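You operate a simulated robot arm through the tools that you are given. There is no shell and no other tool.

You are at the controls of a simulated robot arm. One attempt, no reset.

JOB
Reset the stroke counter, then grease the block as the lube card says.
Fine: hose fitting back on its parking peg, no grease beside the nipple; the padlock stays on.

The check looks at the end state, three seconds after you hand in, the way a careful person would. Anything else that was tipped, shoved, dropped, spilled or broken makes it a failure.

ROBOT AND FRAMES
A 7-joint arm with a fingered hand, fixed in place. Base frame: the origin is at the foot of the arm, x ahead of it, y to its left, z up. Units: mm, degrees, N and s.
Its first joint turns from -69.0 to 172.0 degrees. Payload 5 kg.
The tool frame sits at the grasp point between the pads (the TCP): z along the fingers, y along the line on which they close. The tips reach 32 mm beyond it. The gripper opens to 160 mm. The gripper's body begins 89 mm behind the TCP. The gripper is a hand of 3 fingers: y runs from the thumb to the fingers, the wrist lies at [0, 0, -252] in the tool frame, and closing takes about 1.5 s.
Orientation is told as [roll, pitch, yaw] about the base's x, y, z axes, in that order, counted from this pose: with the fingers straight down and closing along the base's y, the tool's x points along the base's -x, its y along +y and its z along -z.

CONTROLS
- The arm moves only by the tool step_arm. Its arguments are lists of equal length, an entry for each row: "delta_rot": the turn, a rotation vector about the tool's x, y, z in units of 90 degrees (1.0 is 90 degrees), a list of three; "delta_pos": the shift along the tool's x, y, z in units of 150 mm (1.0 is 150 mm), a list of three; "fingers": the finger opening in mm, from 0 to 160. In form: {"delta_rot": [[rx, ry, rz], ...], "delta_pos": [[x, y, z], ...], "fingers": [fingers, ...]}. A call has 1 to 20 rows; each row is the pose to reach, as a shift and turn from the pose commanded when the call began, along the tool's axes at that moment. A call with a number of a shift or a turn outside -1 to 1 is refused whole. Each row takes 0.2 s and may step no farther than 50 mm and 8.6 degrees from the row before; otherwise, or with a gripper value out of range, the whole call is refused. A pose out of reach is approached as far as the arm can. The call stops where the force on the tool passes 60 N (or 10 N more than at its start, if that is more) or the arm is blocked; 0.2 s more then pass. The fingers move at their own pace (about 108 mm/s each) and stop on an object; they squeeze with about 32 N. The grip force told is the motor's: it shows also when the fingers shut on nothing. Time passes only in rows, and 0.2 s behind the last, so rows that repeat a pose let the fingers close. It gives the time, the measured TCP pose, the force on the tool (base axes), the opening and the grip force at its end, in the units of the frame above (readings bear some noise), with the torque about the TCP (base axes, N m) and any sound that the robot's microphone picked up.
- Cameras (640 x 400 px; columns grow to the right, rows downward): "scene" is fixed at [52.5, 647.2, 1510.1]; the picture's right is [-0.86, -0.51, 0.00], its down [-0.14, 0.23, -0.96] and it looks along [0.50, -0.83, -0.27] (base axes); focal length 358 px, centre (320, 200). "wrist" rides on the gripper at [65, -4, -116] in the tool frame; the picture's right is [0.06, 1.00, 0.00], its down [-0.87, 0.05, -0.49] and it looks along [-0.49, 0.03, 0.87] (tool axes); focal length 261 px, centre (320, 200). There is no depth. A picture from a camera that has moved, and an enlarged one, comes with that camera's place and axes in the base frame and with its lens. The place of the scene camera against the robot may be out by one fixed shift of up to 12 mm in any direction.
- capture(camera): a new picture of that camera. No time passes.
- lift_body(by): slides the trunk up (or, below 0, down) by that many mm; the arm rides with it, the base frame stays. It gives what a move gives, with no picture.
- hand_shape(shape): the hand has 3 fingers and takes this shape, open, in about a second: jaw (thumb against the fingers, like two jaws); tri (thumb and two fingers); tip (a fingertip pinch); poke (one finger out to press); point (the index stretched); flat (the hand flat); cup (the hand cupped); fist (a fist). The gripper value then closes the fingers along that shape, each until it touches; the sizes above hold for jaw. It gives what a move gives, with no picture.
- inspect(camera, box): a new picture of the part [left, top, right, bottom] of that camera's present view, enlarged. No time passes.
- hand_in(): hands the job in; it is judged then, once.

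Places have to be worked out from the pictures, the camera data and where the tool is seen. Open the gripper and draw the arm clear of the work before you hand the job in, unless the task says otherwise.

The tools are called after "Request:" as name(argument=value, ...) on one line, values as JSON. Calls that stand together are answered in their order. step_arm: Moves the arm, as the interface text tells. Its arguments: {"type":"object","properties":{"delta_rot":{"type":"array","items":{"type":"array","items":{"type":"number"}}},"delta_pos":{"type":"array","items":{"type":"array","items":{"type":"number"}}},"fingers":{"type":"array","items":{"type":"number"}}},"required":["delta_rot","delta_pos","fingers"]} The other tools are called the same way: lift_body (by) slides the trunk up or down; hand_shape (shape) gives the hand a shape; capture (camera) takes a picture; inspect (camera, box) takes an enlarged picture of a part of a camera's view; hand_in () hands the job in.

At the start:

```text
time: 0.0
tcp_pos: [595.4, -354.8, 1286.9]
tcp_rot: [-0.1, -0.1, -0.1]
ft_force: [-0.5, -0.5, 0.9]
torque: [-0.02, -0.01, -0.03]
finger_gap: 159.8
finger_force: 0.2
shape: jaw
trunk travel left (down, up): [-800.0, 140.0]
```

scene: 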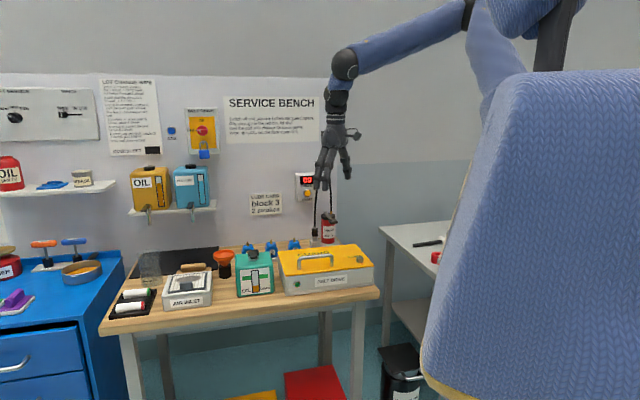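
wrist: 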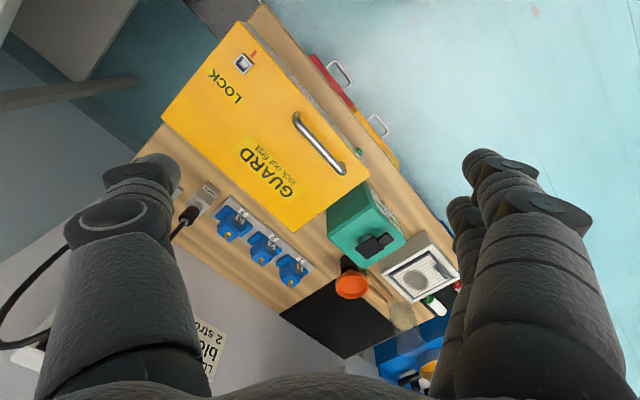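

I start by looking closely at the scene: the lube card, the counter, the blocks and the grease gun.

Request:
inspect(camera="scene", box=[240, 160, 400, 260])

Request:
inspect(camera="scene", box=[220, 80, 380, 180])

Request:
inspect(camera="scene", box=[220, 220, 380, 320])

Request:
inspect(camera="scene", box=[90, 80, 250, 180])

Request:
inspect(camera="scene", box=[100, 220, 260, 320])

Request:
inspect(camera="wrist", box=[140, 150, 340, 275])

```text
4.00 times, centred on (320, 210) of scene
camera zoom: at [52.5, 647.2, 1510.1], right [-0.86, -0.51, 0.0], down [-0.14, 0.23, -0.96], along [0.5, -0.83, -0.27], focal length 1433 px, centre (320, 160)
```

zoom: 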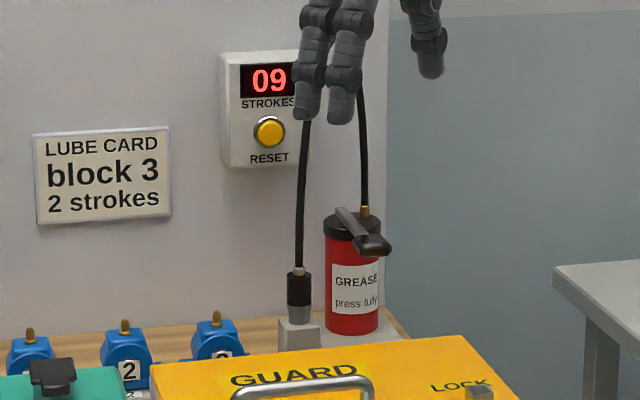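

```text
4.00 times, centred on (300, 130) of scene
camera zoom: at [52.5, 647.2, 1510.1], right [-0.86, -0.51, 0.0], down [-0.14, 0.23, -0.96], along [0.5, -0.83, -0.27], focal length 1433 px, centre (400, 480)
```

zoom: 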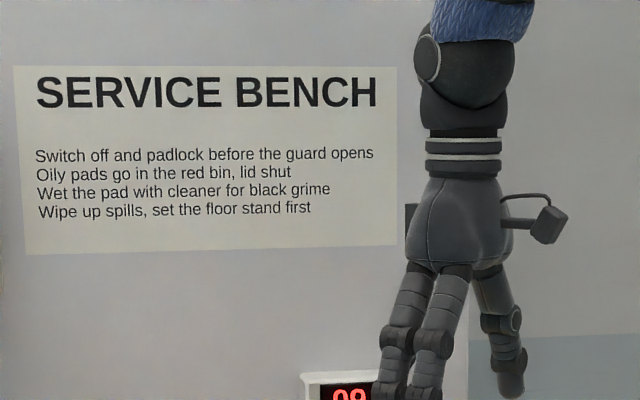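

```text
4.00 times, centred on (300, 270) of scene
camera zoom: at [52.5, 647.2, 1510.1], right [-0.86, -0.51, 0.0], down [-0.14, 0.23, -0.96], along [0.5, -0.83, -0.27], focal length 1433 px, centre (400, -80)
```

zoom: 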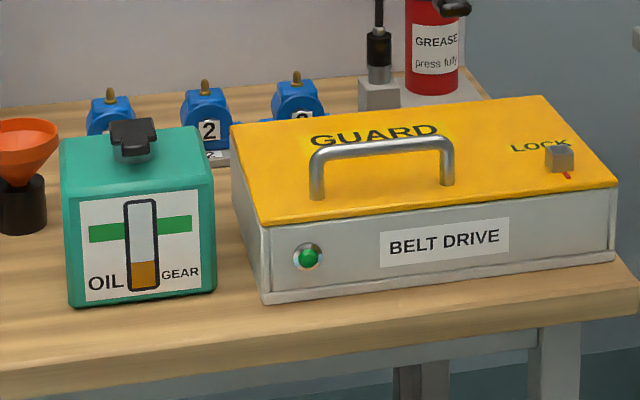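

```text
4.00 times, centred on (170, 130) of scene
camera zoom: at [52.5, 647.2, 1510.1], right [-0.86, -0.51, 0.0], down [-0.14, 0.23, -0.96], along [0.5, -0.83, -0.27], focal length 1433 px, centre (920, 480)
```

zoom: 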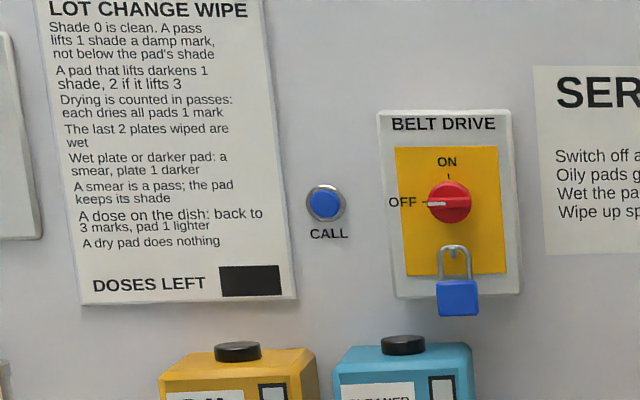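

```text
4.00 times, centred on (180, 270) of scene
camera zoom: at [52.5, 647.2, 1510.1], right [-0.86, -0.51, 0.0], down [-0.14, 0.23, -0.96], along [0.5, -0.83, -0.27], focal length 1433 px, centre (880, -80)
```

zoom: 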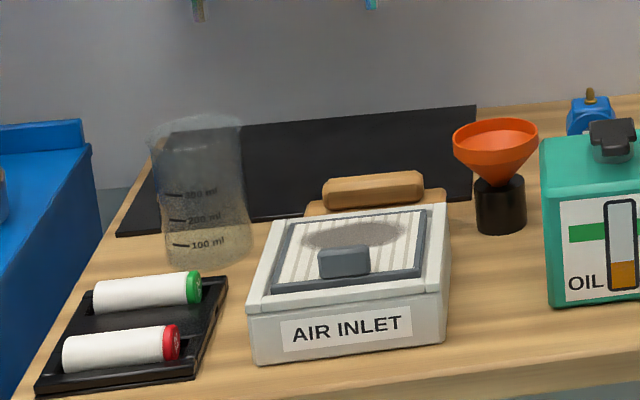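

```text
3.20 times, centred on (240, 212) of wrist
camera zoom: at [530.7, -358.9, 1404.1], right [-0.06, 1.0, 0.0], down [0.87, 0.05, 0.49], along [0.49, 0.03, -0.87], focal length 834 px, centre (576, 160)
```

zoom: 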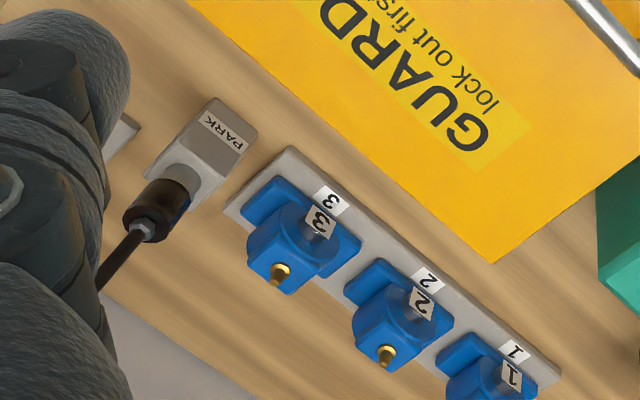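

The lube card calls for block 3 with 2 strokes, and the counter shows 09. The bench runs at about 45° to the base axes. I turn the hand by -45° in yaw to line it up with the bench, then look again.

Request:
step_arm(delta_rot=[[0, 0, 0.083], [0, 0, 0.167], [0, 0, 0.25], [0, 0, 0.333], [0, 0, 0.417], [0, 0, 0.5], [0, 0, 0.5]], delta_pos=[[0, 0, 0], [0, 0, 0], [0, 0, 0], [0, 0, 0], [0, 0, 0], [0, 0, 0], [0, 0, 0]], fingers=[160, 160, 160, 160, 160, 160, 160])

Request:
capture(camera="wrist")

Request:
capture(camera="scene")

```text
time: 1.6
tcp_pos: [595.6, -355.6, 1287.6]
tcp_rot: [0.0, 0.0, -45.2]
ft_force: [-0.2, 0.6, -0.9]
torque: [0.01, 0.03, 0.04]
finger_gap: 159.9
finger_force: 0.1
shape: jaw
trunk travel left (down, up): [-800.0, 140.0]
```

```text
taken
camera wrist: at [547.3, -311.5, 1404.5], right [0.66, 0.75, 0.0], down [0.65, -0.58, 0.49], along [0.37, -0.33, -0.87], focal length 261 px, centre (320, 200)
```

wrist: 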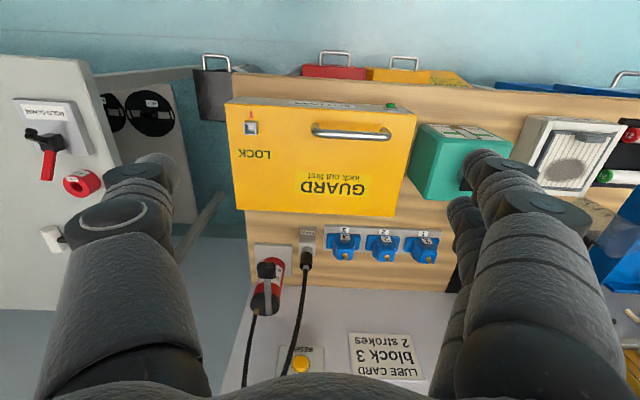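

```text
taken
```

scene: 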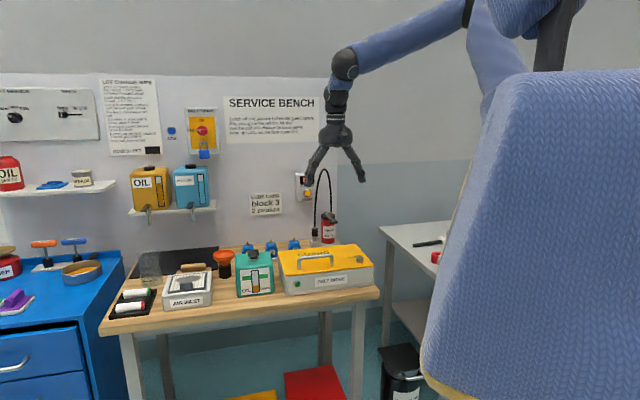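

The whole work area is in view. I zoom in on the gun, hose, counter and blocks from both cameras.

Request:
inspect(camera="wrist", box=[230, 215, 390, 315])

Request:
inspect(camera="wrist", box=[220, 300, 380, 400])

Request:
inspect(camera="scene", box=[280, 160, 360, 210])

Request:
inspect(camera="scene", box=[280, 205, 360, 255])

```text
4.00 times, centred on (310, 265) of wrist
camera zoom: at [547.3, -311.5, 1404.5], right [0.66, 0.75, 0.0], down [0.65, -0.58, 0.49], along [0.37, -0.33, -0.87], focal length 1043 px, centre (360, -60)
```

zoom: 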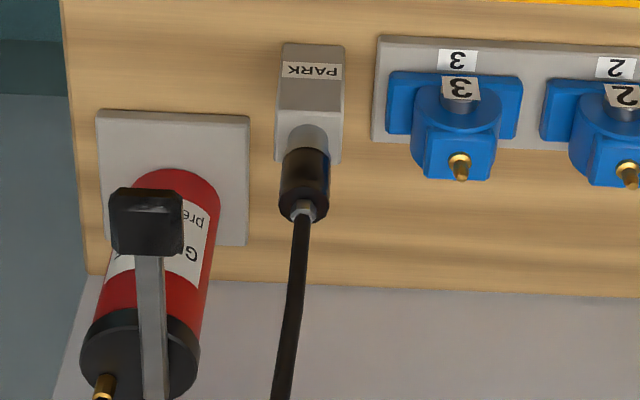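

```text
4.00 times, centred on (300, 350) of wrist
camera zoom: at [547.3, -311.5, 1404.5], right [0.66, 0.75, 0.0], down [0.65, -0.58, 0.49], along [0.37, -0.33, -0.87], focal length 1043 px, centre (400, -400)
```

zoom: 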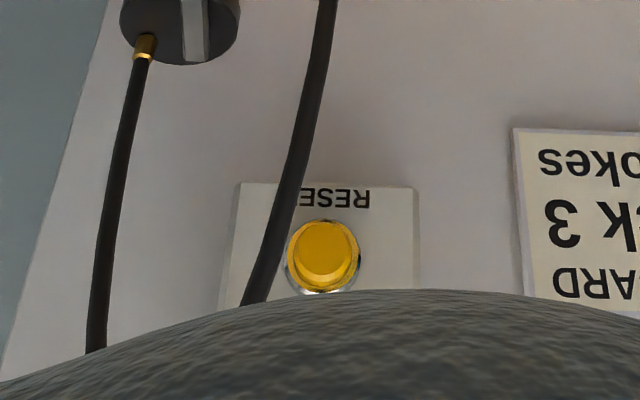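

```text
8.00 times, centred on (320, 185) of scene
camera zoom: at [52.5, 647.2, 1510.1], right [-0.86, -0.51, 0.0], down [-0.14, 0.23, -0.96], along [0.5, -0.83, -0.27], focal length 2865 px, centre (320, 320)
```

zoom: 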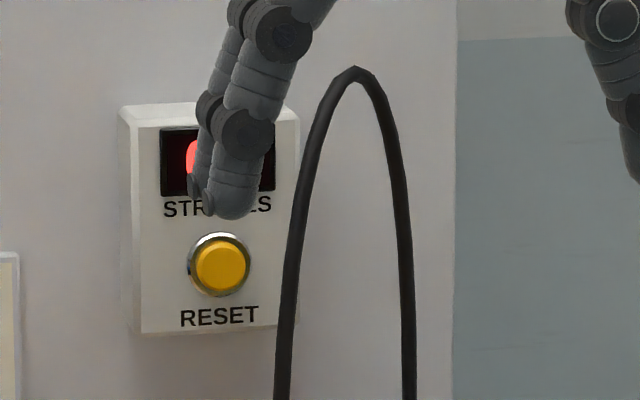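

```text
8.00 times, centred on (320, 230) of scene
camera zoom: at [52.5, 647.2, 1510.1], right [-0.86, -0.51, 0.0], down [-0.14, 0.23, -0.96], along [0.5, -0.83, -0.27], focal length 2865 px, centre (320, -40)
```

zoom: 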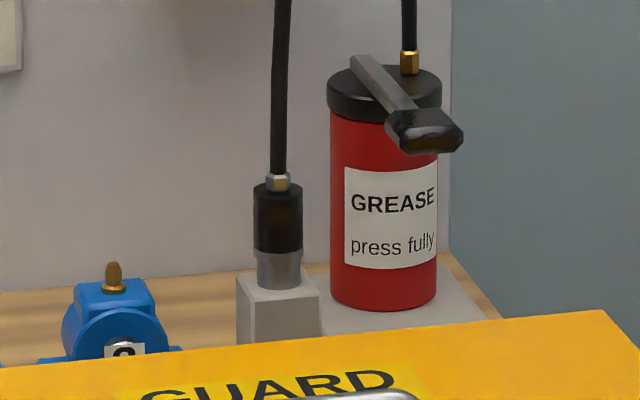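

The fitting stands upright on the PARK block, the lever sticks out from the gun toward the room, and the hose loop passes just right of the RESET button. I try the poke shape to see where the finger ends up.

Request:
hand_shape(shape="poke")

Request:
capture(camera="wrist")

Request:
inspect(camera="scene", box=[280, 100, 400, 200])

```text
time: 2.5
tcp_pos: [595.9, -356.0, 1288.1]
tcp_rot: [0.1, 0.0, -45.1]
ft_force: [-0.7, 0.4, 0.2]
torque: [-0.01, -0.06, 0.03]
finger_gap: 0.1
finger_force: 0.1
shape: poke
trunk travel left (down, up): [-800.0, 140.0]
```

```text
taken
camera wrist: at [547.3, -311.6, 1404.5], right [0.66, 0.75, 0.0], down [0.65, -0.58, 0.49], along [0.37, -0.33, -0.87], focal length 261 px, centre (320, 200)
```

wrist: 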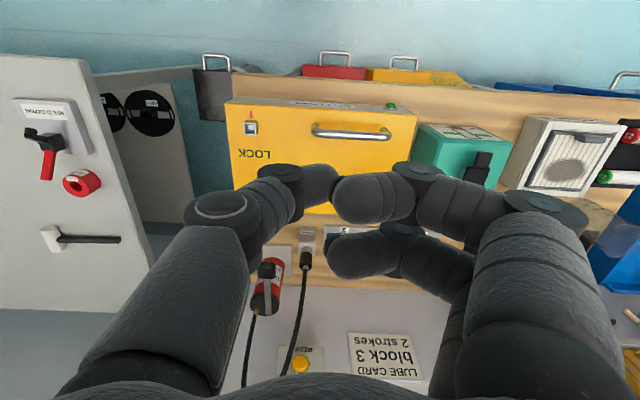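

```text
4.00 times, centred on (340, 150) of scene
camera zoom: at [52.5, 647.2, 1510.1], right [-0.86, -0.51, 0.0], down [-0.14, 0.23, -0.96], along [0.5, -0.83, -0.27], focal length 1433 px, centre (240, 400)
```

zoom: 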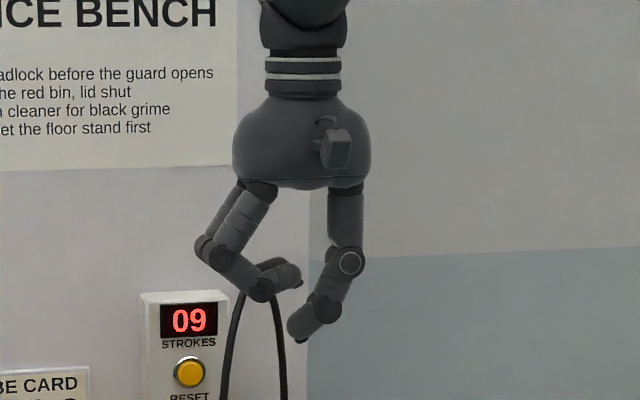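

Poke looks half folded, so I let it settle with the finger value at 0 and look again.

Request:
step_arm(delta_rot=[[0, 0, 0], [0, 0, 0], [0, 0, 0], [0, 0, 0], [0, 0, 0]], delta_pos=[[0, 0, 0], [0, 0, 0], [0, 0, 0], [0, 0, 0], [0, 0, 0]], fingers=[0, 0, 0, 0, 0])

Request:
capture(camera="wrist")

Request:
inspect(camera="scene", box=[280, 100, 400, 200])

```text
time: 3.7
tcp_pos: [596.1, -355.0, 1287.6]
tcp_rot: [0.1, 0.0, -45.1]
ft_force: [0.7, -0.4, 0.1]
torque: [0.01, -0.03, 0.0]
finger_gap: 0.0
finger_force: 31.4
shape: jaw
trunk travel left (down, up): [-800.0, 140.0]
```

```text
taken
camera wrist: at [547.3, -311.5, 1404.5], right [0.66, 0.75, 0.0], down [0.65, -0.58, 0.49], along [0.37, -0.33, -0.87], focal length 261 px, centre (320, 200)
```

wrist: 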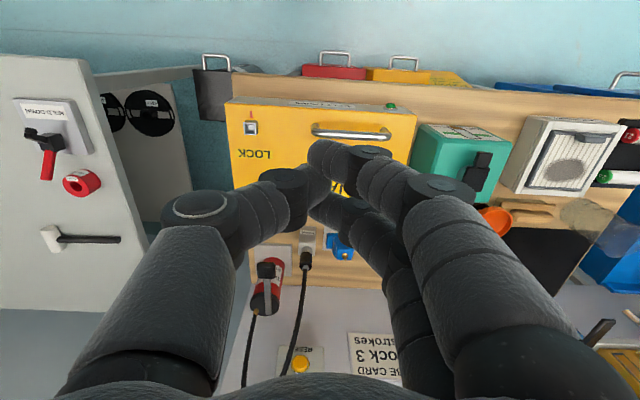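

```text
4.00 times, centred on (340, 150) of scene
camera zoom: at [52.5, 647.2, 1510.1], right [-0.86, -0.51, 0.0], down [-0.14, 0.23, -0.96], along [0.5, -0.83, -0.27], focal length 1433 px, centre (240, 400)
```

zoom: 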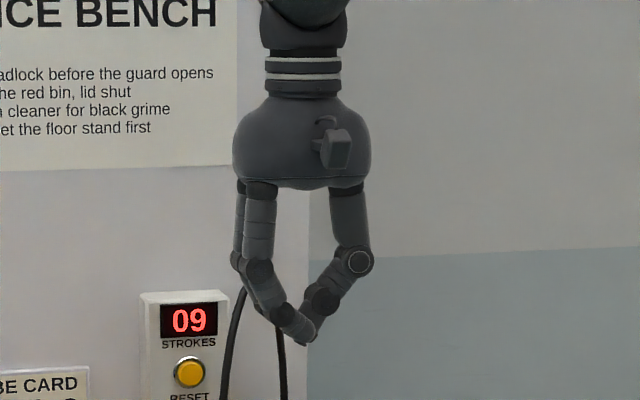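

Commanding 0 turned it back into a closed jaw. I try the point shape, and then see how it behaves with the finger value held.

Request:
hand_shape(shape="point")

Request:
capture(camera="wrist")

Request:
inspect(camera="scene", box=[280, 100, 400, 200])

```text
time: 4.6
tcp_pos: [595.7, -355.8, 1289.0]
tcp_rot: [0.0, 0.0, -45.1]
ft_force: [0.2, 0.5, 0.1]
torque: [0.04, -0.02, 0.02]
finger_gap: 0.0
finger_force: 0.0
shape: point
trunk travel left (down, up): [-800.0, 140.0]
```

```text
taken
camera wrist: at [547.3, -311.5, 1404.5], right [0.66, 0.75, 0.0], down [0.65, -0.58, 0.49], along [0.37, -0.33, -0.87], focal length 261 px, centre (320, 200)
```

wrist: 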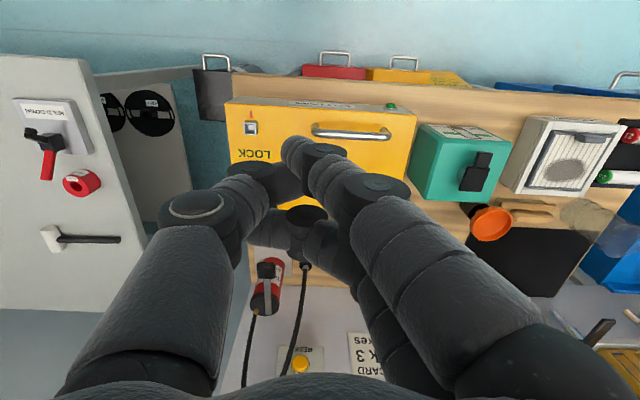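

```text
4.00 times, centred on (340, 150) of scene
camera zoom: at [52.5, 647.2, 1510.1], right [-0.86, -0.51, 0.0], down [-0.14, 0.23, -0.96], along [0.5, -0.83, -0.27], focal length 1433 px, centre (240, 400)
```

zoom: 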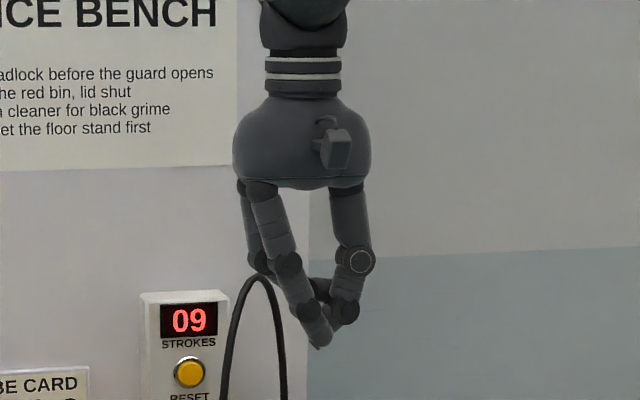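

Here the index is stretched. I check whether the point shape survives a step with fingers at 0.

Request:
step_arm(delta_rot=[[0, 0, 0], [0, 0, 0], [0, 0, 0]], delta_pos=[[0, 0, 0], [0, 0, 0], [0, 0, 0]], fingers=[0, 0, 0])

Request:
inspect(camera="scene", box=[280, 100, 400, 200])

```text
time: 5.4
tcp_pos: [594.8, -356.5, 1288.8]
tcp_rot: [0.0, 0.0, -45.1]
ft_force: [0.2, 0.5, -0.8]
torque: [0.02, 0.01, -0.01]
finger_gap: 0.0
finger_force: 0.1
shape: point
trunk travel left (down, up): [-800.0, 140.0]
```

```text
4.00 times, centred on (340, 150) of scene
camera zoom: at [52.5, 647.2, 1510.1], right [-0.86, -0.51, 0.0], down [-0.14, 0.23, -0.96], along [0.5, -0.83, -0.27], focal length 1433 px, centre (240, 400)
```

zoom: 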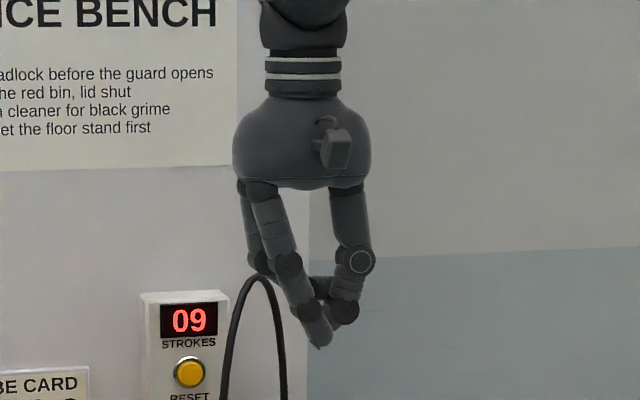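

The point shape holds as long as the finger value doesn't change. I put the RESET button at about (931, -703, 1104), with the hose about 130 mm in front of it and slightly right. I'll come in from the left at about 20° off the wall normal with the hand turned on edge, so I rotate and advance in free space first.

Request:
step_arm(delta_rot=[[-0.0362, -0.0517, 0.0517], [-0.0724, -0.1033, 0.1033], [-0.1086, -0.155, 0.155], [-0.1448, -0.2067, 0.2067], [-0.1809, -0.2583, 0.2583], [-0.2171, -0.31, 0.31], [-0.2533, -0.3617, 0.3617], [-0.2895, -0.4133, 0.4133], [-0.3257, -0.465, 0.465], [-0.3619, -0.5167, 0.5167], [-0.3981, -0.5683, 0.5683], [-0.4343, -0.62, 0.62], [-0.4705, -0.6717, 0.6717], [-0.5066, -0.7233, 0.7233], [-0.5428, -0.775, 0.775], [-0.579, -0.8267, 0.8267], [-0.6152, -0.8783, 0.8783], [-0.6514, -0.93, 0.93], [-0.6514, -0.93, 0.93]], delta_pos=[[-0.0556, 0.022, 0.037], [-0.1111, 0.044, 0.0741], [-0.1667, 0.066, 0.1112], [-0.2222, 0.088, 0.1482], [-0.2778, 0.11, 0.1853], [-0.3333, 0.132, 0.2223], [-0.3889, 0.154, 0.2594], [-0.4444, 0.176, 0.2964], [-0.5, 0.198, 0.3335], [-0.5556, 0.22, 0.3706], [-0.6111, 0.242, 0.4076], [-0.6667, 0.264, 0.4447], [-0.7222, 0.286, 0.4817], [-0.7778, 0.308, 0.5188], [-0.8333, 0.33, 0.5558], [-0.8889, 0.352, 0.5929], [-0.9444, 0.374, 0.6299], [-1.0, 0.396, 0.667], [-1.0, 0.396, 0.667]], fingers=[0, 0, 0, 0, 0, 0, 0, 0, 0, 0, 0, 0, 0, 0, 0, 0, 0, 0, 0])

Request:
capture(camera="wrist")

Request:
capture(camera="scene")

```text
time: 9.6
tcp_pos: [826.6, -511.4, 1342.5]
tcp_rot: [107.6, -10.2, -141.0]
ft_force: [0.1, -0.8, 0.0]
torque: [-0.08, -0.06, 0.02]
finger_gap: 0.2
finger_force: 0.0
shape: point
out of reach, approached as far as the arm can: row 9, 10, 11, 12, 13, 14, 15, 16, 17, 18, 19
trunk travel left (down, up): [-800.0, 140.0]
stopped in row 19: the arm was blocked; the commanded pose is now the measured one
```

```text
taken
camera wrist: at [802.6, -390.3, 1293.6], right [-0.01, 0.38, 0.93], down [-0.98, -0.17, 0.06], along [0.18, -0.91, 0.38], focal length 261 px, centre (320, 200)
```

wrist: 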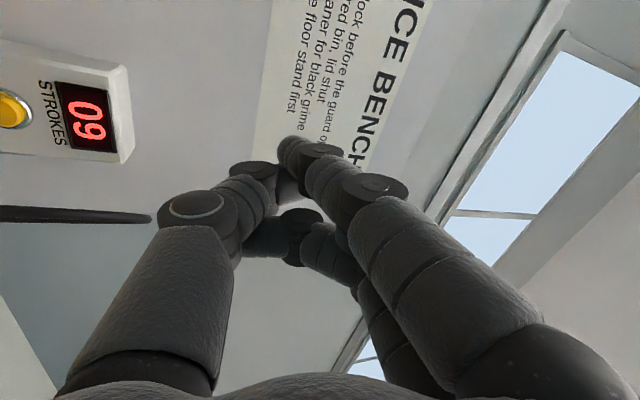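

```text
taken
```

scene: 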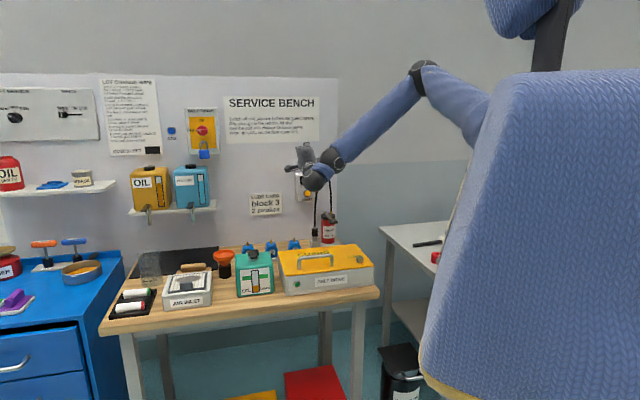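

With the trunk this high the arm ran out of reach for a level hand. I lower the trunk 150 mm, with still over 80 mm of clearance to the guard, to bring the shoulder closer to working height.

Request:
lift_body(by=-150)

Request:
capture(camera="wrist")

Request:
capture(camera="scene")

```text
time: 11.3
tcp_pos: [824.2, -510.2, 1193.8]
tcp_rot: [107.8, -10.2, -141.0]
ft_force: [-0.5, 0.2, 0.2]
torque: [0.01, 0.01, 0.0]
finger_gap: 0.0
finger_force: 0.1
shape: point
trunk travel left (down, up): [-650.0, 290.0]
```

```text
taken
camera wrist: at [800.1, -388.5, 1145.1], right [-0.01, 0.38, 0.92], down [-0.98, -0.17, 0.06], along [0.18, -0.91, 0.38], focal length 261 px, centre (320, 200)
```

wrist: 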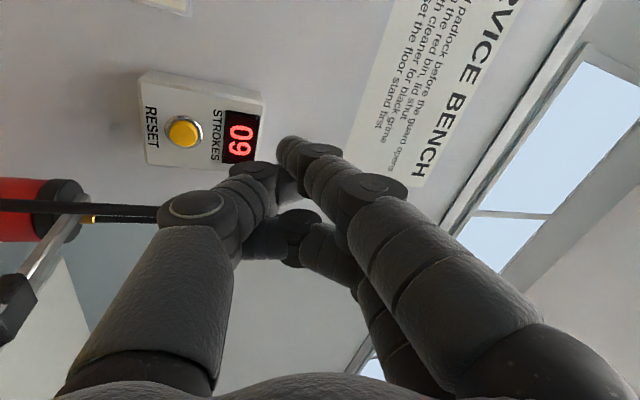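

```text
taken
```

scene: 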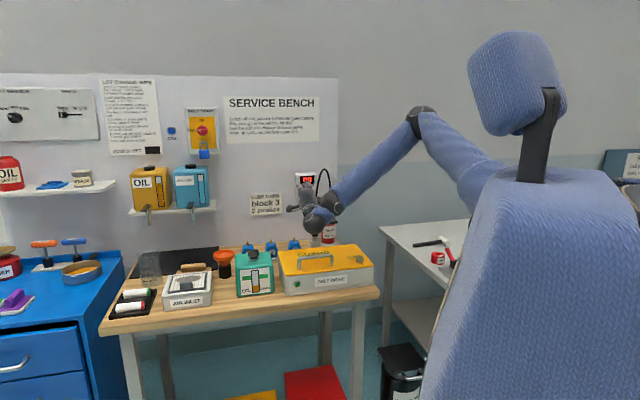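

The robot is a humanoid whose right shoulder now sits around z=1350. I zoom in on the counter through the wrist camera to refine the button position.

Request:
inspect(camera="wrist", box=[120, 60, 280, 160])

Request:
inspect(camera="wrist", box=[0, 120, 224, 260])

```text
4.00 times, centred on (200, 110) of wrist
camera zoom: at [800.1, -388.5, 1145.1], right [-0.01, 0.38, 0.92], down [-0.98, -0.17, 0.06], along [0.18, -0.91, 0.38], focal length 1043 px, centre (800, 560)
```

zoom: 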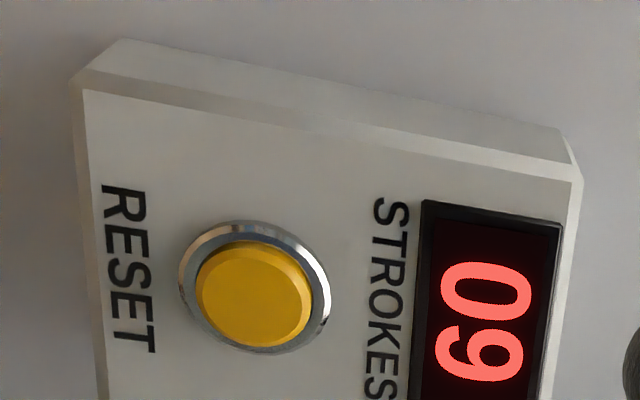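

```text
2.86 times, centred on (112, 190) of wrist
camera zoom: at [800.1, -388.5, 1145.1], right [-0.01, 0.38, 0.92], down [-0.98, -0.17, 0.06], along [0.18, -0.91, 0.38], focal length 745 px, centre (914, 229)
```

zoom: 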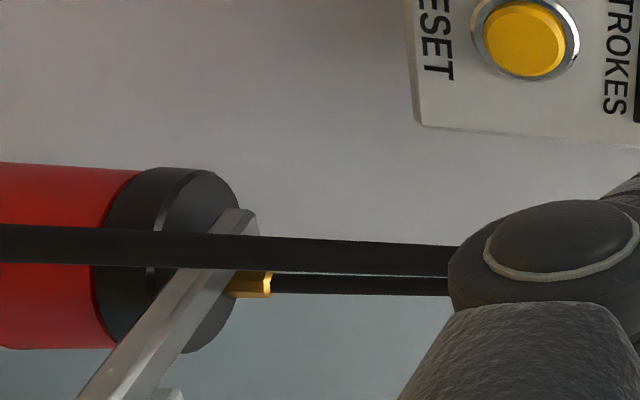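

The refined button face is at about (921.5, -693.5, 1112). I level the hand at 20° off the wall normal and move to a standoff pose to the left of the hose.

Request:
step_arm(delta_rot=[[0.0527, -0.0424, 0.0226], [0.1054, -0.0849, 0.0453], [0.158, -0.1273, 0.0679], [0.2107, -0.1697, 0.0905], [0.2107, -0.1697, 0.0905], [0.2107, -0.1697, 0.0905]], delta_pos=[[-0.004, -0.086, 0.023], [-0.008, -0.172, 0.045], [-0.011, -0.259, 0.068], [-0.015, -0.345, 0.091], [-0.015, -0.345, 0.091], [-0.015, -0.345, 0.091]], fingers=[0, 0, 0, 0, 0, 0])

Request:
capture(camera="wrist")

Request:
capture(camera="scene")

```text
time: 12.8
tcp_pos: [838.5, -572.7, 1155.8]
tcp_rot: [90.0, 0.2, -153.4]
ft_force: [0.1, -0.2, -0.4]
torque: [0.02, 0.03, 0.0]
finger_gap: 0.0
finger_force: 0.1
shape: point
out of reach, approached as far as the arm can: row 3, 4, 5, 6
trunk travel left (down, up): [-650.0, 290.0]
```

```text
taken
camera wrist: at [845.9, -439.4, 1153.1], right [0.05, 0.03, 1.0], down [-1.0, 0.05, 0.05], along [-0.05, -1.0, 0.03], focal length 261 px, centre (320, 200)
```

wrist: 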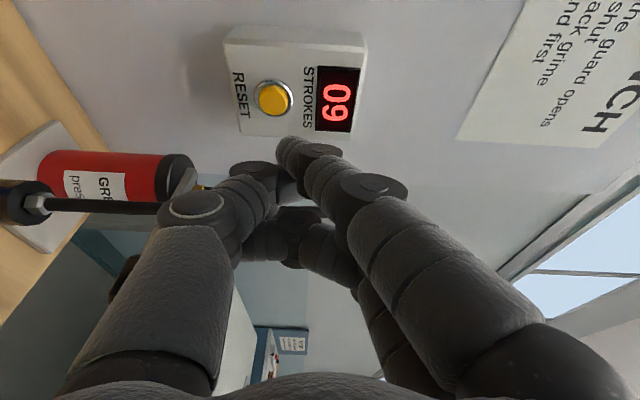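

```text
taken
```

scene: 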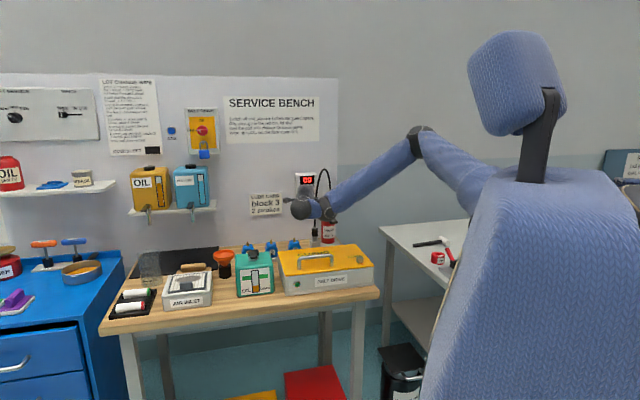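

The hand is level now, and the hose sits only about 25 mm to its side. I turn about 12° more toward the left-hand approach and shift away from the hose to a standoff in line with the button.

Request:
step_arm(delta_rot=[[0, -0.032, 0], [0, -0.064, 0], [0, -0.097, 0], [0, -0.129, 0], [0, -0.129, 0], [0, -0.129, 0]], delta_pos=[[0.08, -0.05, 0], [0.15, -0.1, 0.05], [0.2, -0.15, 0.1], [0.2, -0.199, 0.185], [0.2, -0.199, 0.185], [0.2, -0.199, 0.185]], fingers=[0, 0, 0, 0, 0, 0])

Request:
capture(camera="wrist")

```text
time: 14.2
tcp_pos: [855.1, -620.5, 1158.3]
tcp_rot: [90.2, 0.1, -157.6]
ft_force: [-0.9, -0.6, -0.8]
torque: [0.02, 0.0, -0.02]
finger_gap: 0.0
finger_force: 0.0
shape: point
out of reach, approached as far as the arm can: row 1, 2, 3, 4, 5, 6
trunk travel left (down, up): [-650.0, 290.0]
```

```text
taken
camera wrist: at [871.4, -487.3, 1154.3], right [0.05, 0.03, 1.0], down [-0.99, 0.12, 0.05], along [-0.12, -0.99, 0.03], focal length 261 px, centre (320, 200)
```

wrist: 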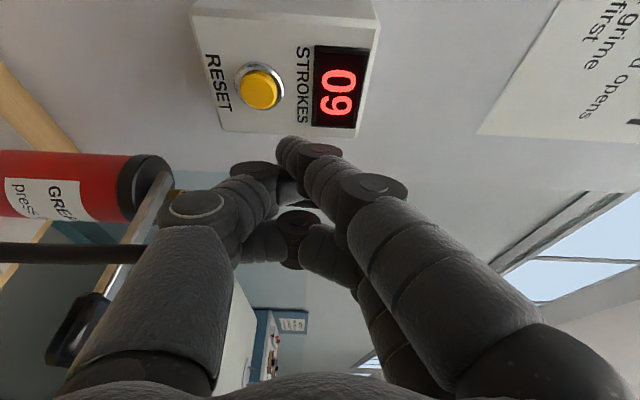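

It can't get lower at this trunk height, and the hose is close to the hand's side. I back away about 100 mm before lowering the trunk further.

Request:
step_arm(delta_rot=[[0, 0, 0], [0, 0, 0], [0, 0, 0], [0, 0, 0]], delta_pos=[[0, 0, -0.25], [0, 0, -0.5], [0, 0, -0.7], [0, 0, -0.7]], fingers=[0, 0, 0, 0])

Request:
capture(camera="wrist")

Request:
capture(camera="scene")

```text
time: 15.2
tcp_pos: [832.0, -587.6, 1166.9]
tcp_rot: [90.5, 0.1, -154.7]
ft_force: [0.1, 0.4, -0.8]
torque: [0.01, 0.01, 0.01]
finger_gap: 0.0
finger_force: 0.0
shape: point
out of reach, approached as far as the arm can: row 1, 2, 3, 4
trunk travel left (down, up): [-650.0, 290.0]
```

```text
taken
camera wrist: at [841.8, -453.9, 1162.2], right [0.05, 0.04, 1.0], down [-1.0, 0.07, 0.05], along [-0.07, -1.0, 0.04], focal length 261 px, centre (320, 200)
```

wrist: 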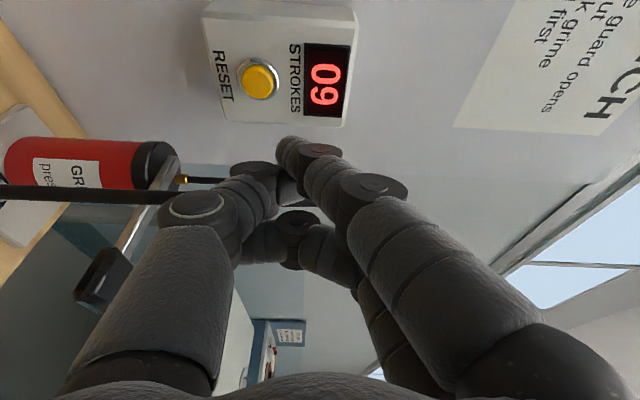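

```text
taken
```

scene: 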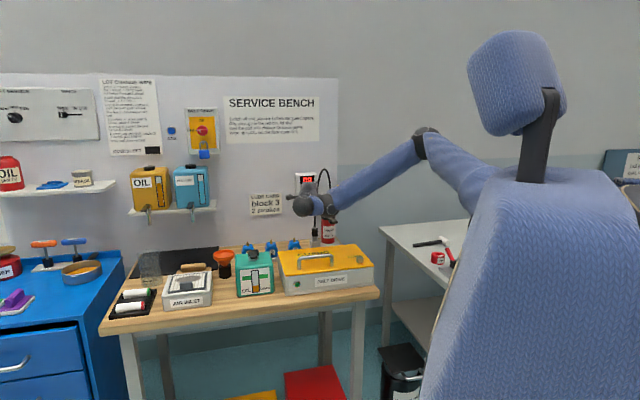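

The wrist bends the wrong way for this hand roll. A hand roll flipped by 180° should suit it better, so I first go back to a tool-down pose in free space, undoing the earlier rotation.

Request:
step_arm(delta_rot=[[0.0362, 0.0517, -0.0517], [0.0724, 0.1033, -0.1033], [0.1086, 0.155, -0.155], [0.1448, 0.2067, -0.2067], [0.1809, 0.2583, -0.2583], [0.2171, 0.31, -0.31], [0.2533, 0.3617, -0.3617], [0.2895, 0.4133, -0.4133], [0.3257, 0.465, -0.465], [0.3619, 0.5167, -0.5167], [0.3981, 0.5683, -0.5683], [0.4343, 0.62, -0.62], [0.4705, 0.6717, -0.6717], [0.5066, 0.7233, -0.7233], [0.5428, 0.775, -0.775], [0.579, 0.8267, -0.8267], [0.6152, 0.8783, -0.8783], [0.6514, 0.93, -0.93], [0.6514, 0.93, -0.93]], delta_pos=[[-0.03, 0.03, -0.2], [-0.06, 0.06, -0.4], [-0.09, 0.09, -0.6], [-0.12, 0.12, -0.8], [-0.15, 0.15, -1.0], [-0.19, 0.19, -1.0], [-0.23, 0.23, -1.0], [-0.27, 0.27, -1.0], [-0.31, 0.31, -1.0], [-0.35, 0.35, -1.0], [-0.39, 0.39, -1.0], [-0.43, 0.43, -1.0], [-0.47, 0.47, -1.0], [-0.51, 0.51, -1.0], [-0.55, 0.55, -1.0], [-0.56, 0.56, -1.0], [-0.56, 0.56, -1.0], [-0.56, 0.56, -1.0], [-0.56, 0.56, -1.0]], fingers=[0, 0, 0, 0, 0, 0, 0, 0, 0, 0, 0, 0, 0, 0, 0, 0, 0, 0, 0])

Request:
capture(camera="wrist")

Request:
capture(camera="scene")

```text
time: 19.1
tcp_pos: [633.1, -532.7, 1242.5]
tcp_rot: [55.8, -41.4, -99.3]
ft_force: [-1.5, -0.3, 0.7]
torque: [0.02, 0.02, 0.11]
finger_gap: 0.1
finger_force: 0.1
shape: point
out of reach, approached as far as the arm can: row 1, 4, 5, 6, 7, 8, 9, 10, 11, 12, 13, 14, 15, 16, 17, 18, 19
trunk travel left (down, up): [-650.0, 290.0]
```

```text
taken
camera wrist: at [551.2, -427.5, 1247.0], right [0.65, 0.49, 0.58], down [-0.44, -0.37, 0.82], along [0.62, -0.78, -0.02], focal length 261 px, centre (320, 200)
```

wrist: 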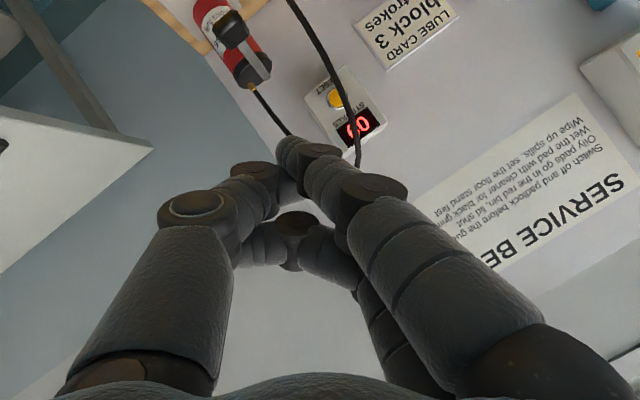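

```text
taken
```

scene: 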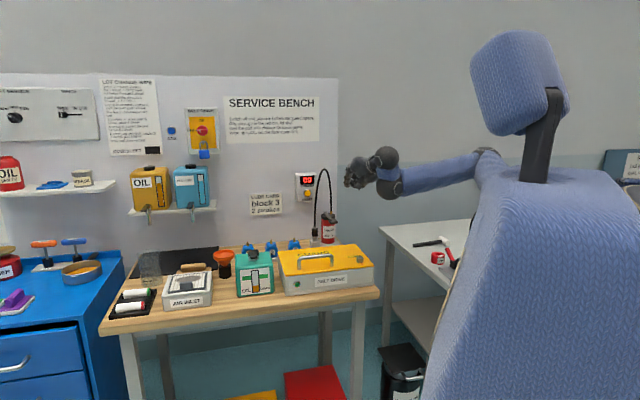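

The arm stopped in an in-between pose. I test with a small 45 mm retreat along the tool axis to see which pose the commands are measured from.

Request:
step_arm(delta_rot=[[0, 0, 0], [0, 0, 0], [0, 0, 0]], delta_pos=[[0, 0, -0.3], [0, 0, -0.3], [0, 0, -0.3]], fingers=[0, 0, 0])

```text
time: 19.9
tcp_pos: [624.8, -528.3, 1247.2]
tcp_rot: [56.3, -41.7, -99.5]
ft_force: [-0.9, 1.4, -1.5]
torque: [0.02, 0.02, 0.01]
finger_gap: 0.0
finger_force: 0.1
shape: point
out of reach, approached as far as the arm can: row 1, 2, 3
trunk travel left (down, up): [-650.0, 290.0]
```

I send a zero-move call. If it reports "out of reach", the base is still the old commanded pose. If not, it is the measured one.

Request:
step_arm(delta_rot=[[0, 0, 0]], delta_pos=[[0, 0, 0]], fingers=[0])

```text
time: 20.4
tcp_pos: [624.1, -527.7, 1246.6]
tcp_rot: [56.2, -41.8, -99.5]
ft_force: [-0.6, 0.1, -0.6]
torque: [0.01, 0.03, 0.01]
finger_gap: 0.0
finger_force: 0.1
shape: point
trunk travel left (down, up): [-650.0, 290.0]
```

The base resets to the measured pose when a command is out of reach. I head back to an orientation that was reachable on the way in, moving toward +y.

Request:
step_arm(delta_rot=[[0.03, 0.036, 0.02], [0.06, 0.072, 0.041], [0.09, 0.107, 0.061], [0.12, 0.143, 0.082], [0.1493, 0.1788, 0.1021], [0.1493, 0.1788, 0.1021], [0.1493, 0.1788, 0.1021]], delta_pos=[[0.19, 0.031, -0.003], [0.38, 0.062, -0.006], [0.57, 0.093, -0.009], [0.76, 0.124, -0.012], [0.95, 0.155, -0.015], [0.95, 0.155, -0.015], [0.95, 0.155, -0.015]], fingers=[0, 0, 0, 0, 0, 0, 0])

Request:
capture(camera="scene")

```text
time: 21.9
tcp_pos: [633.0, -511.1, 1208.9]
tcp_rot: [53.6, -38.5, -98.1]
ft_force: [-0.2, 1.1, -0.1]
torque: [-0.01, 0.01, -0.01]
finger_gap: 0.0
finger_force: 0.0
shape: point
out of reach, approached as far as the arm can: row 1, 2, 3, 4, 5, 6, 7
trunk travel left (down, up): [-650.0, 290.0]
```

```text
taken
```

scene: 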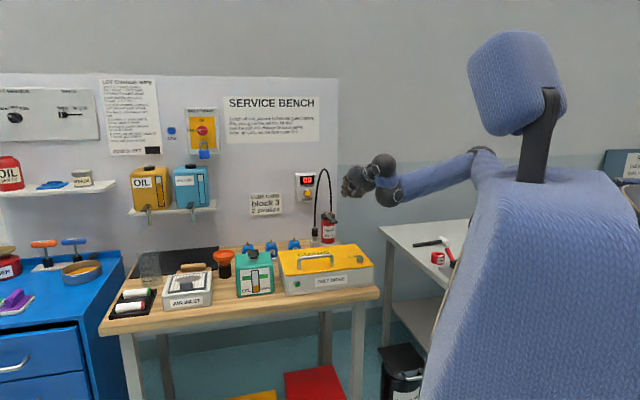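

It moves, but only partly. I take a close look at the arm configuration.

Request:
inspect(camera="scene", box=[320, 110, 520, 235])

Request:
capture(camera="wrist")

```text
3.20 times, centred on (420, 172) of scene
camera zoom: at [52.5, 647.2, 1510.1], right [-0.86, -0.51, 0.0], down [-0.14, 0.23, -0.96], along [0.5, -0.83, -0.27], focal length 1146 px, centre (0, 288)
```

zoom: 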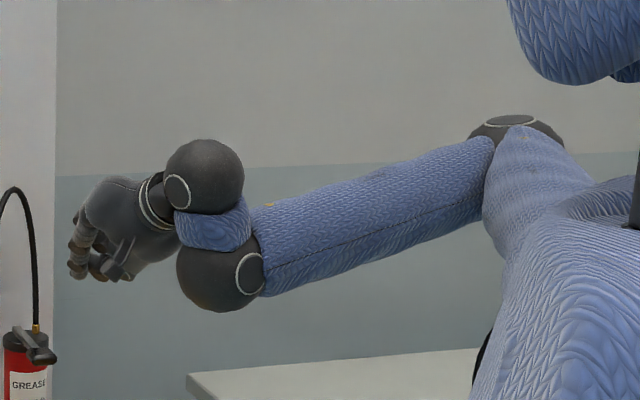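

```text
taken
camera wrist: at [551.2, -407.1, 1221.6], right [0.66, 0.46, 0.59], down [-0.43, -0.42, 0.8], along [0.61, -0.78, -0.08], focal length 261 px, centre (320, 200)
```

wrist: 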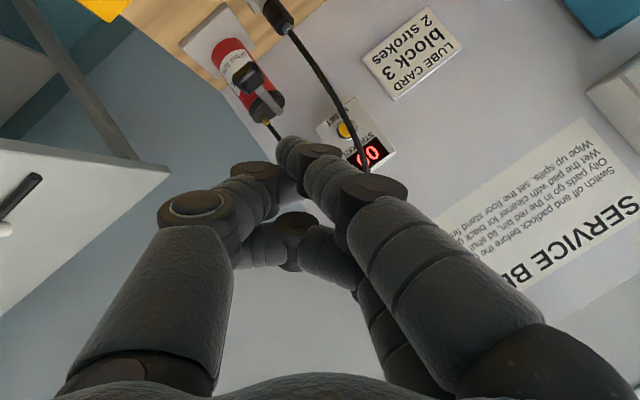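

The elbow has swung far right, near the first joint's limit. I try a pure translation forward and left, keeping the orientation.

Request:
step_arm(delta_rot=[[0, 0, 0], [0, 0, 0], [0, 0, 0], [0, 0, 0], [0, 0, 0], [0, 0, 0]], delta_pos=[[0.17, 0.17, 0], [0.34, 0.34, 0], [0.51, 0.51, 0], [0.68, 0.68, 0], [0.85, 0.85, 0.02], [0.85, 0.85, 0.02]], fingers=[0, 0, 0, 0, 0, 0])

Request:
inspect(camera="scene", box=[300, 90, 520, 228])

```text
time: 23.4
tcp_pos: [707.4, -427.5, 1173.9]
tcp_rot: [54.2, -38.6, -98.1]
ft_force: [0.0, -0.1, 0.0]
torque: [-0.01, 0.01, -0.04]
finger_gap: 0.0
finger_force: 0.1
shape: point
out of reach, approached as far as the arm can: row 1, 2, 3, 4, 5, 6
trunk travel left (down, up): [-650.0, 290.0]
```

```text
2.90 times, centred on (410, 159) of scene
camera zoom: at [52.5, 647.2, 1510.1], right [-0.86, -0.51, 0.0], down [-0.14, 0.23, -0.96], along [0.5, -0.83, -0.27], focal length 1038 px, centre (59, 319)
```

zoom: 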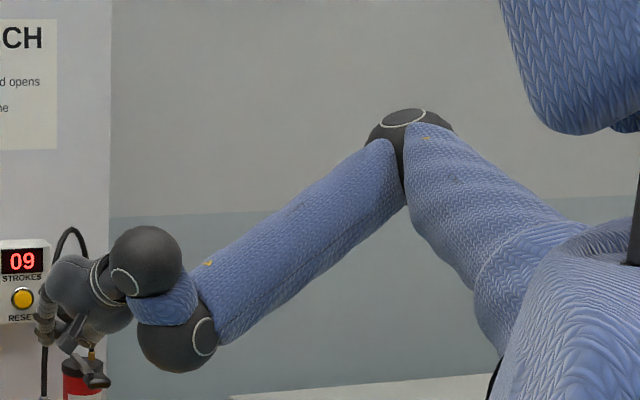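

That worked, and the elbow is lifting again. Now I rotate back to tool-down, yaw -45, near (700, -380, 1200).

Request:
step_arm(delta_rot=[[0.034, 0.061, -0.033], [0.068, 0.122, -0.066], [0.102, 0.184, -0.099], [0.136, 0.245, -0.132], [0.17, 0.306, -0.165], [0.204, 0.367, -0.198], [0.238, 0.429, -0.231], [0.271, 0.49, -0.264], [0.305, 0.551, -0.298], [0.3393, 0.6124, -0.3306], [0.3393, 0.6124, -0.3306], [0.3393, 0.6124, -0.3306]], delta_pos=[[0.013, 0.021, -0.026], [0.026, 0.042, -0.053], [0.039, 0.063, -0.079], [0.052, 0.084, -0.105], [0.065, 0.105, -0.131], [0.078, 0.125, -0.158], [0.091, 0.146, -0.184], [0.104, 0.167, -0.21], [0.117, 0.188, -0.237], [0.13, 0.209, -0.263], [0.13, 0.209, -0.263], [0.13, 0.209, -0.263]], fingers=[0, 0, 0, 0, 0, 0, 0, 0, 0, 0, 0, 0])

Request:
inspect(camera="scene", box=[300, 0, 620, 200])

```text
time: 25.9
tcp_pos: [695.5, -428.7, 1157.4]
tcp_rot: [51.3, -38.5, -95.0]
ft_force: [-0.1, -0.2, 0.0]
torque: [0.02, 0.04, -0.04]
finger_gap: 0.0
finger_force: 0.1
shape: point
out of reach, approached as far as the arm can: row 1, 2, 3, 4, 5, 6, 7, 8, 9, 10, 11, 12
trunk travel left (down, up): [-650.0, 290.0]
```

```text
2.00 times, centred on (460, 100) of scene
camera zoom: at [52.5, 647.2, 1510.1], right [-0.86, -0.51, 0.0], down [-0.14, 0.23, -0.96], along [0.5, -0.83, -0.27], focal length 716 px, centre (40, 400)
```

zoom: 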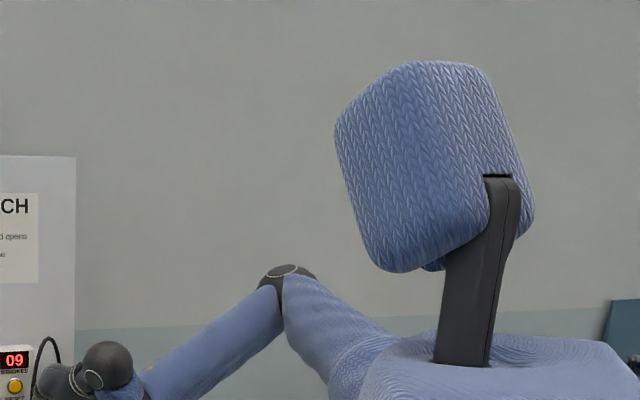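

The rotation is blocked by some wrist limit. I probe small pure rotations one axis at a time, starting about tool z.

Request:
step_arm(delta_rot=[[0, 0, -0.09], [0, 0, -0.18], [0, 0, -0.18]], delta_pos=[[0, 0, 0], [0, 0, 0], [0, 0, 0]], fingers=[0, 0, 0])

Request:
step_arm(delta_rot=[[0.09, 0, 0], [0.18, 0, 0], [0.18, 0, 0]], delta_pos=[[0, 0, 0], [0, 0, 0], [0, 0, 0]], fingers=[0, 0, 0])

Request:
step_arm(delta_rot=[[0, 0.09, 0], [0, 0.18, 0], [0, 0.18, 0]], delta_pos=[[0, 0, 0], [0, 0, 0], [0, 0, 0]], fingers=[0, 0, 0])

```text
time: 26.8
tcp_pos: [693.6, -430.8, 1155.8]
tcp_rot: [40.2, -50.3, -79.3]
ft_force: [-0.9, -0.6, -0.3]
torque: [0.0, 0.02, -0.02]
finger_gap: 0.0
finger_force: 0.0
shape: point
trunk travel left (down, up): [-650.0, 290.0]
```

```text
time: 27.6
tcp_pos: [694.5, -430.4, 1156.0]
tcp_rot: [40.3, -50.3, -79.5]
ft_force: [0.6, -0.5, -0.1]
torque: [0.0, 0.0, 0.01]
finger_gap: 0.0
finger_force: 0.1
shape: point
out of reach, approached as far as the arm can: row 1, 2, 3
trunk travel left (down, up): [-650.0, 290.0]
```

```text
time: 28.4
tcp_pos: [695.4, -429.5, 1156.5]
tcp_rot: [40.3, -50.3, -79.4]
ft_force: [-0.8, -1.1, 0.1]
torque: [-0.03, 0.03, -0.05]
finger_gap: 0.0
finger_force: 0.0
shape: point
out of reach, approached as far as the arm can: row 1, 2, 3
trunk travel left (down, up): [-650.0, 290.0]
```

Roll about the tool axis is free, while the bends are at a limit. I unwind the roll another 28° so the closing line is level again, then test bending.

Request:
step_arm(delta_rot=[[0, 0, -0.08], [0, 0, -0.16], [0, 0, -0.24], [0, 0, -0.311], [0, 0, -0.311]], delta_pos=[[0, 0, 0], [0, 0, 0], [0, 0, 0], [0, 0, 0], [0, 0, 0]], fingers=[0, 0, 0, 0, 0])

Request:
step_arm(delta_rot=[[0, -0.09, 0], [0, -0.18, 0], [0, -0.18, 0]], delta_pos=[[0, 0, 0], [0, 0, 0], [0, 0, 0]], fingers=[0, 0, 0])

Request:
capture(camera="wrist")

Request:
inspect(camera="scene", box=[280, 90, 520, 240])

```text
time: 29.6
tcp_pos: [694.0, -432.9, 1155.4]
tcp_rot: [0.2, -60.9, -32.1]
ft_force: [0.6, -0.9, 0.3]
torque: [0.02, 0.01, 0.0]
finger_gap: 0.0
finger_force: 0.0
shape: point
trunk travel left (down, up): [-650.0, 290.0]
```

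```text
time: 30.4
tcp_pos: [695.1, -434.7, 1153.7]
tcp_rot: [0.9, -77.0, -32.6]
ft_force: [-0.1, -1.0, -0.7]
torque: [0.03, 0.03, 0.01]
finger_gap: 0.1
finger_force: 0.1
shape: point
trunk travel left (down, up): [-650.0, 290.0]
```

```text
taken
camera wrist: at [584.7, -370.2, 1118.3], right [0.51, 0.86, -0.06], down [-0.21, 0.19, 0.96], along [0.83, -0.48, 0.28], focal length 261 px, centre (320, 200)
```

wrist: 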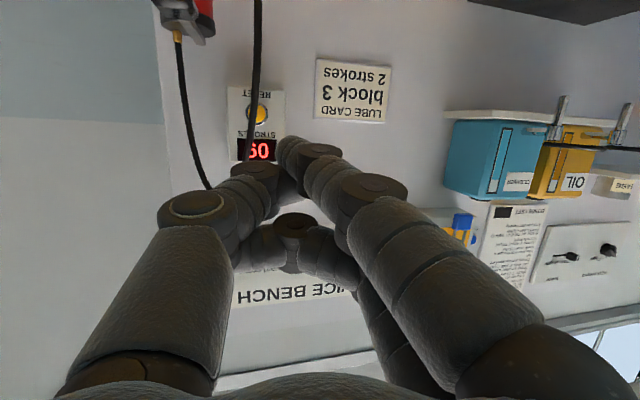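

```text
2.67 times, centred on (400, 165) of scene
camera zoom: at [52.5, 647.2, 1510.1], right [-0.86, -0.51, 0.0], down [-0.14, 0.23, -0.96], along [0.5, -0.83, -0.27], focal length 955 px, centre (107, 293)
```

zoom: 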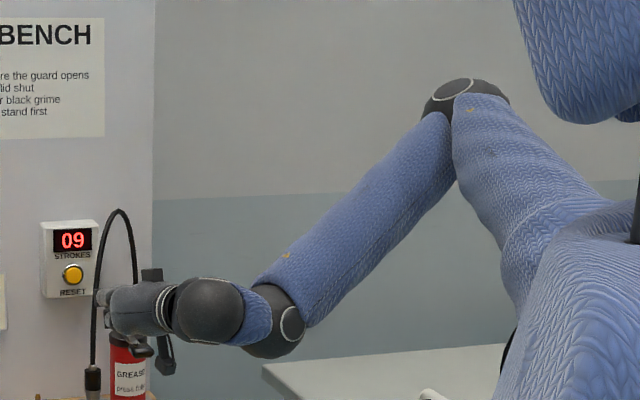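

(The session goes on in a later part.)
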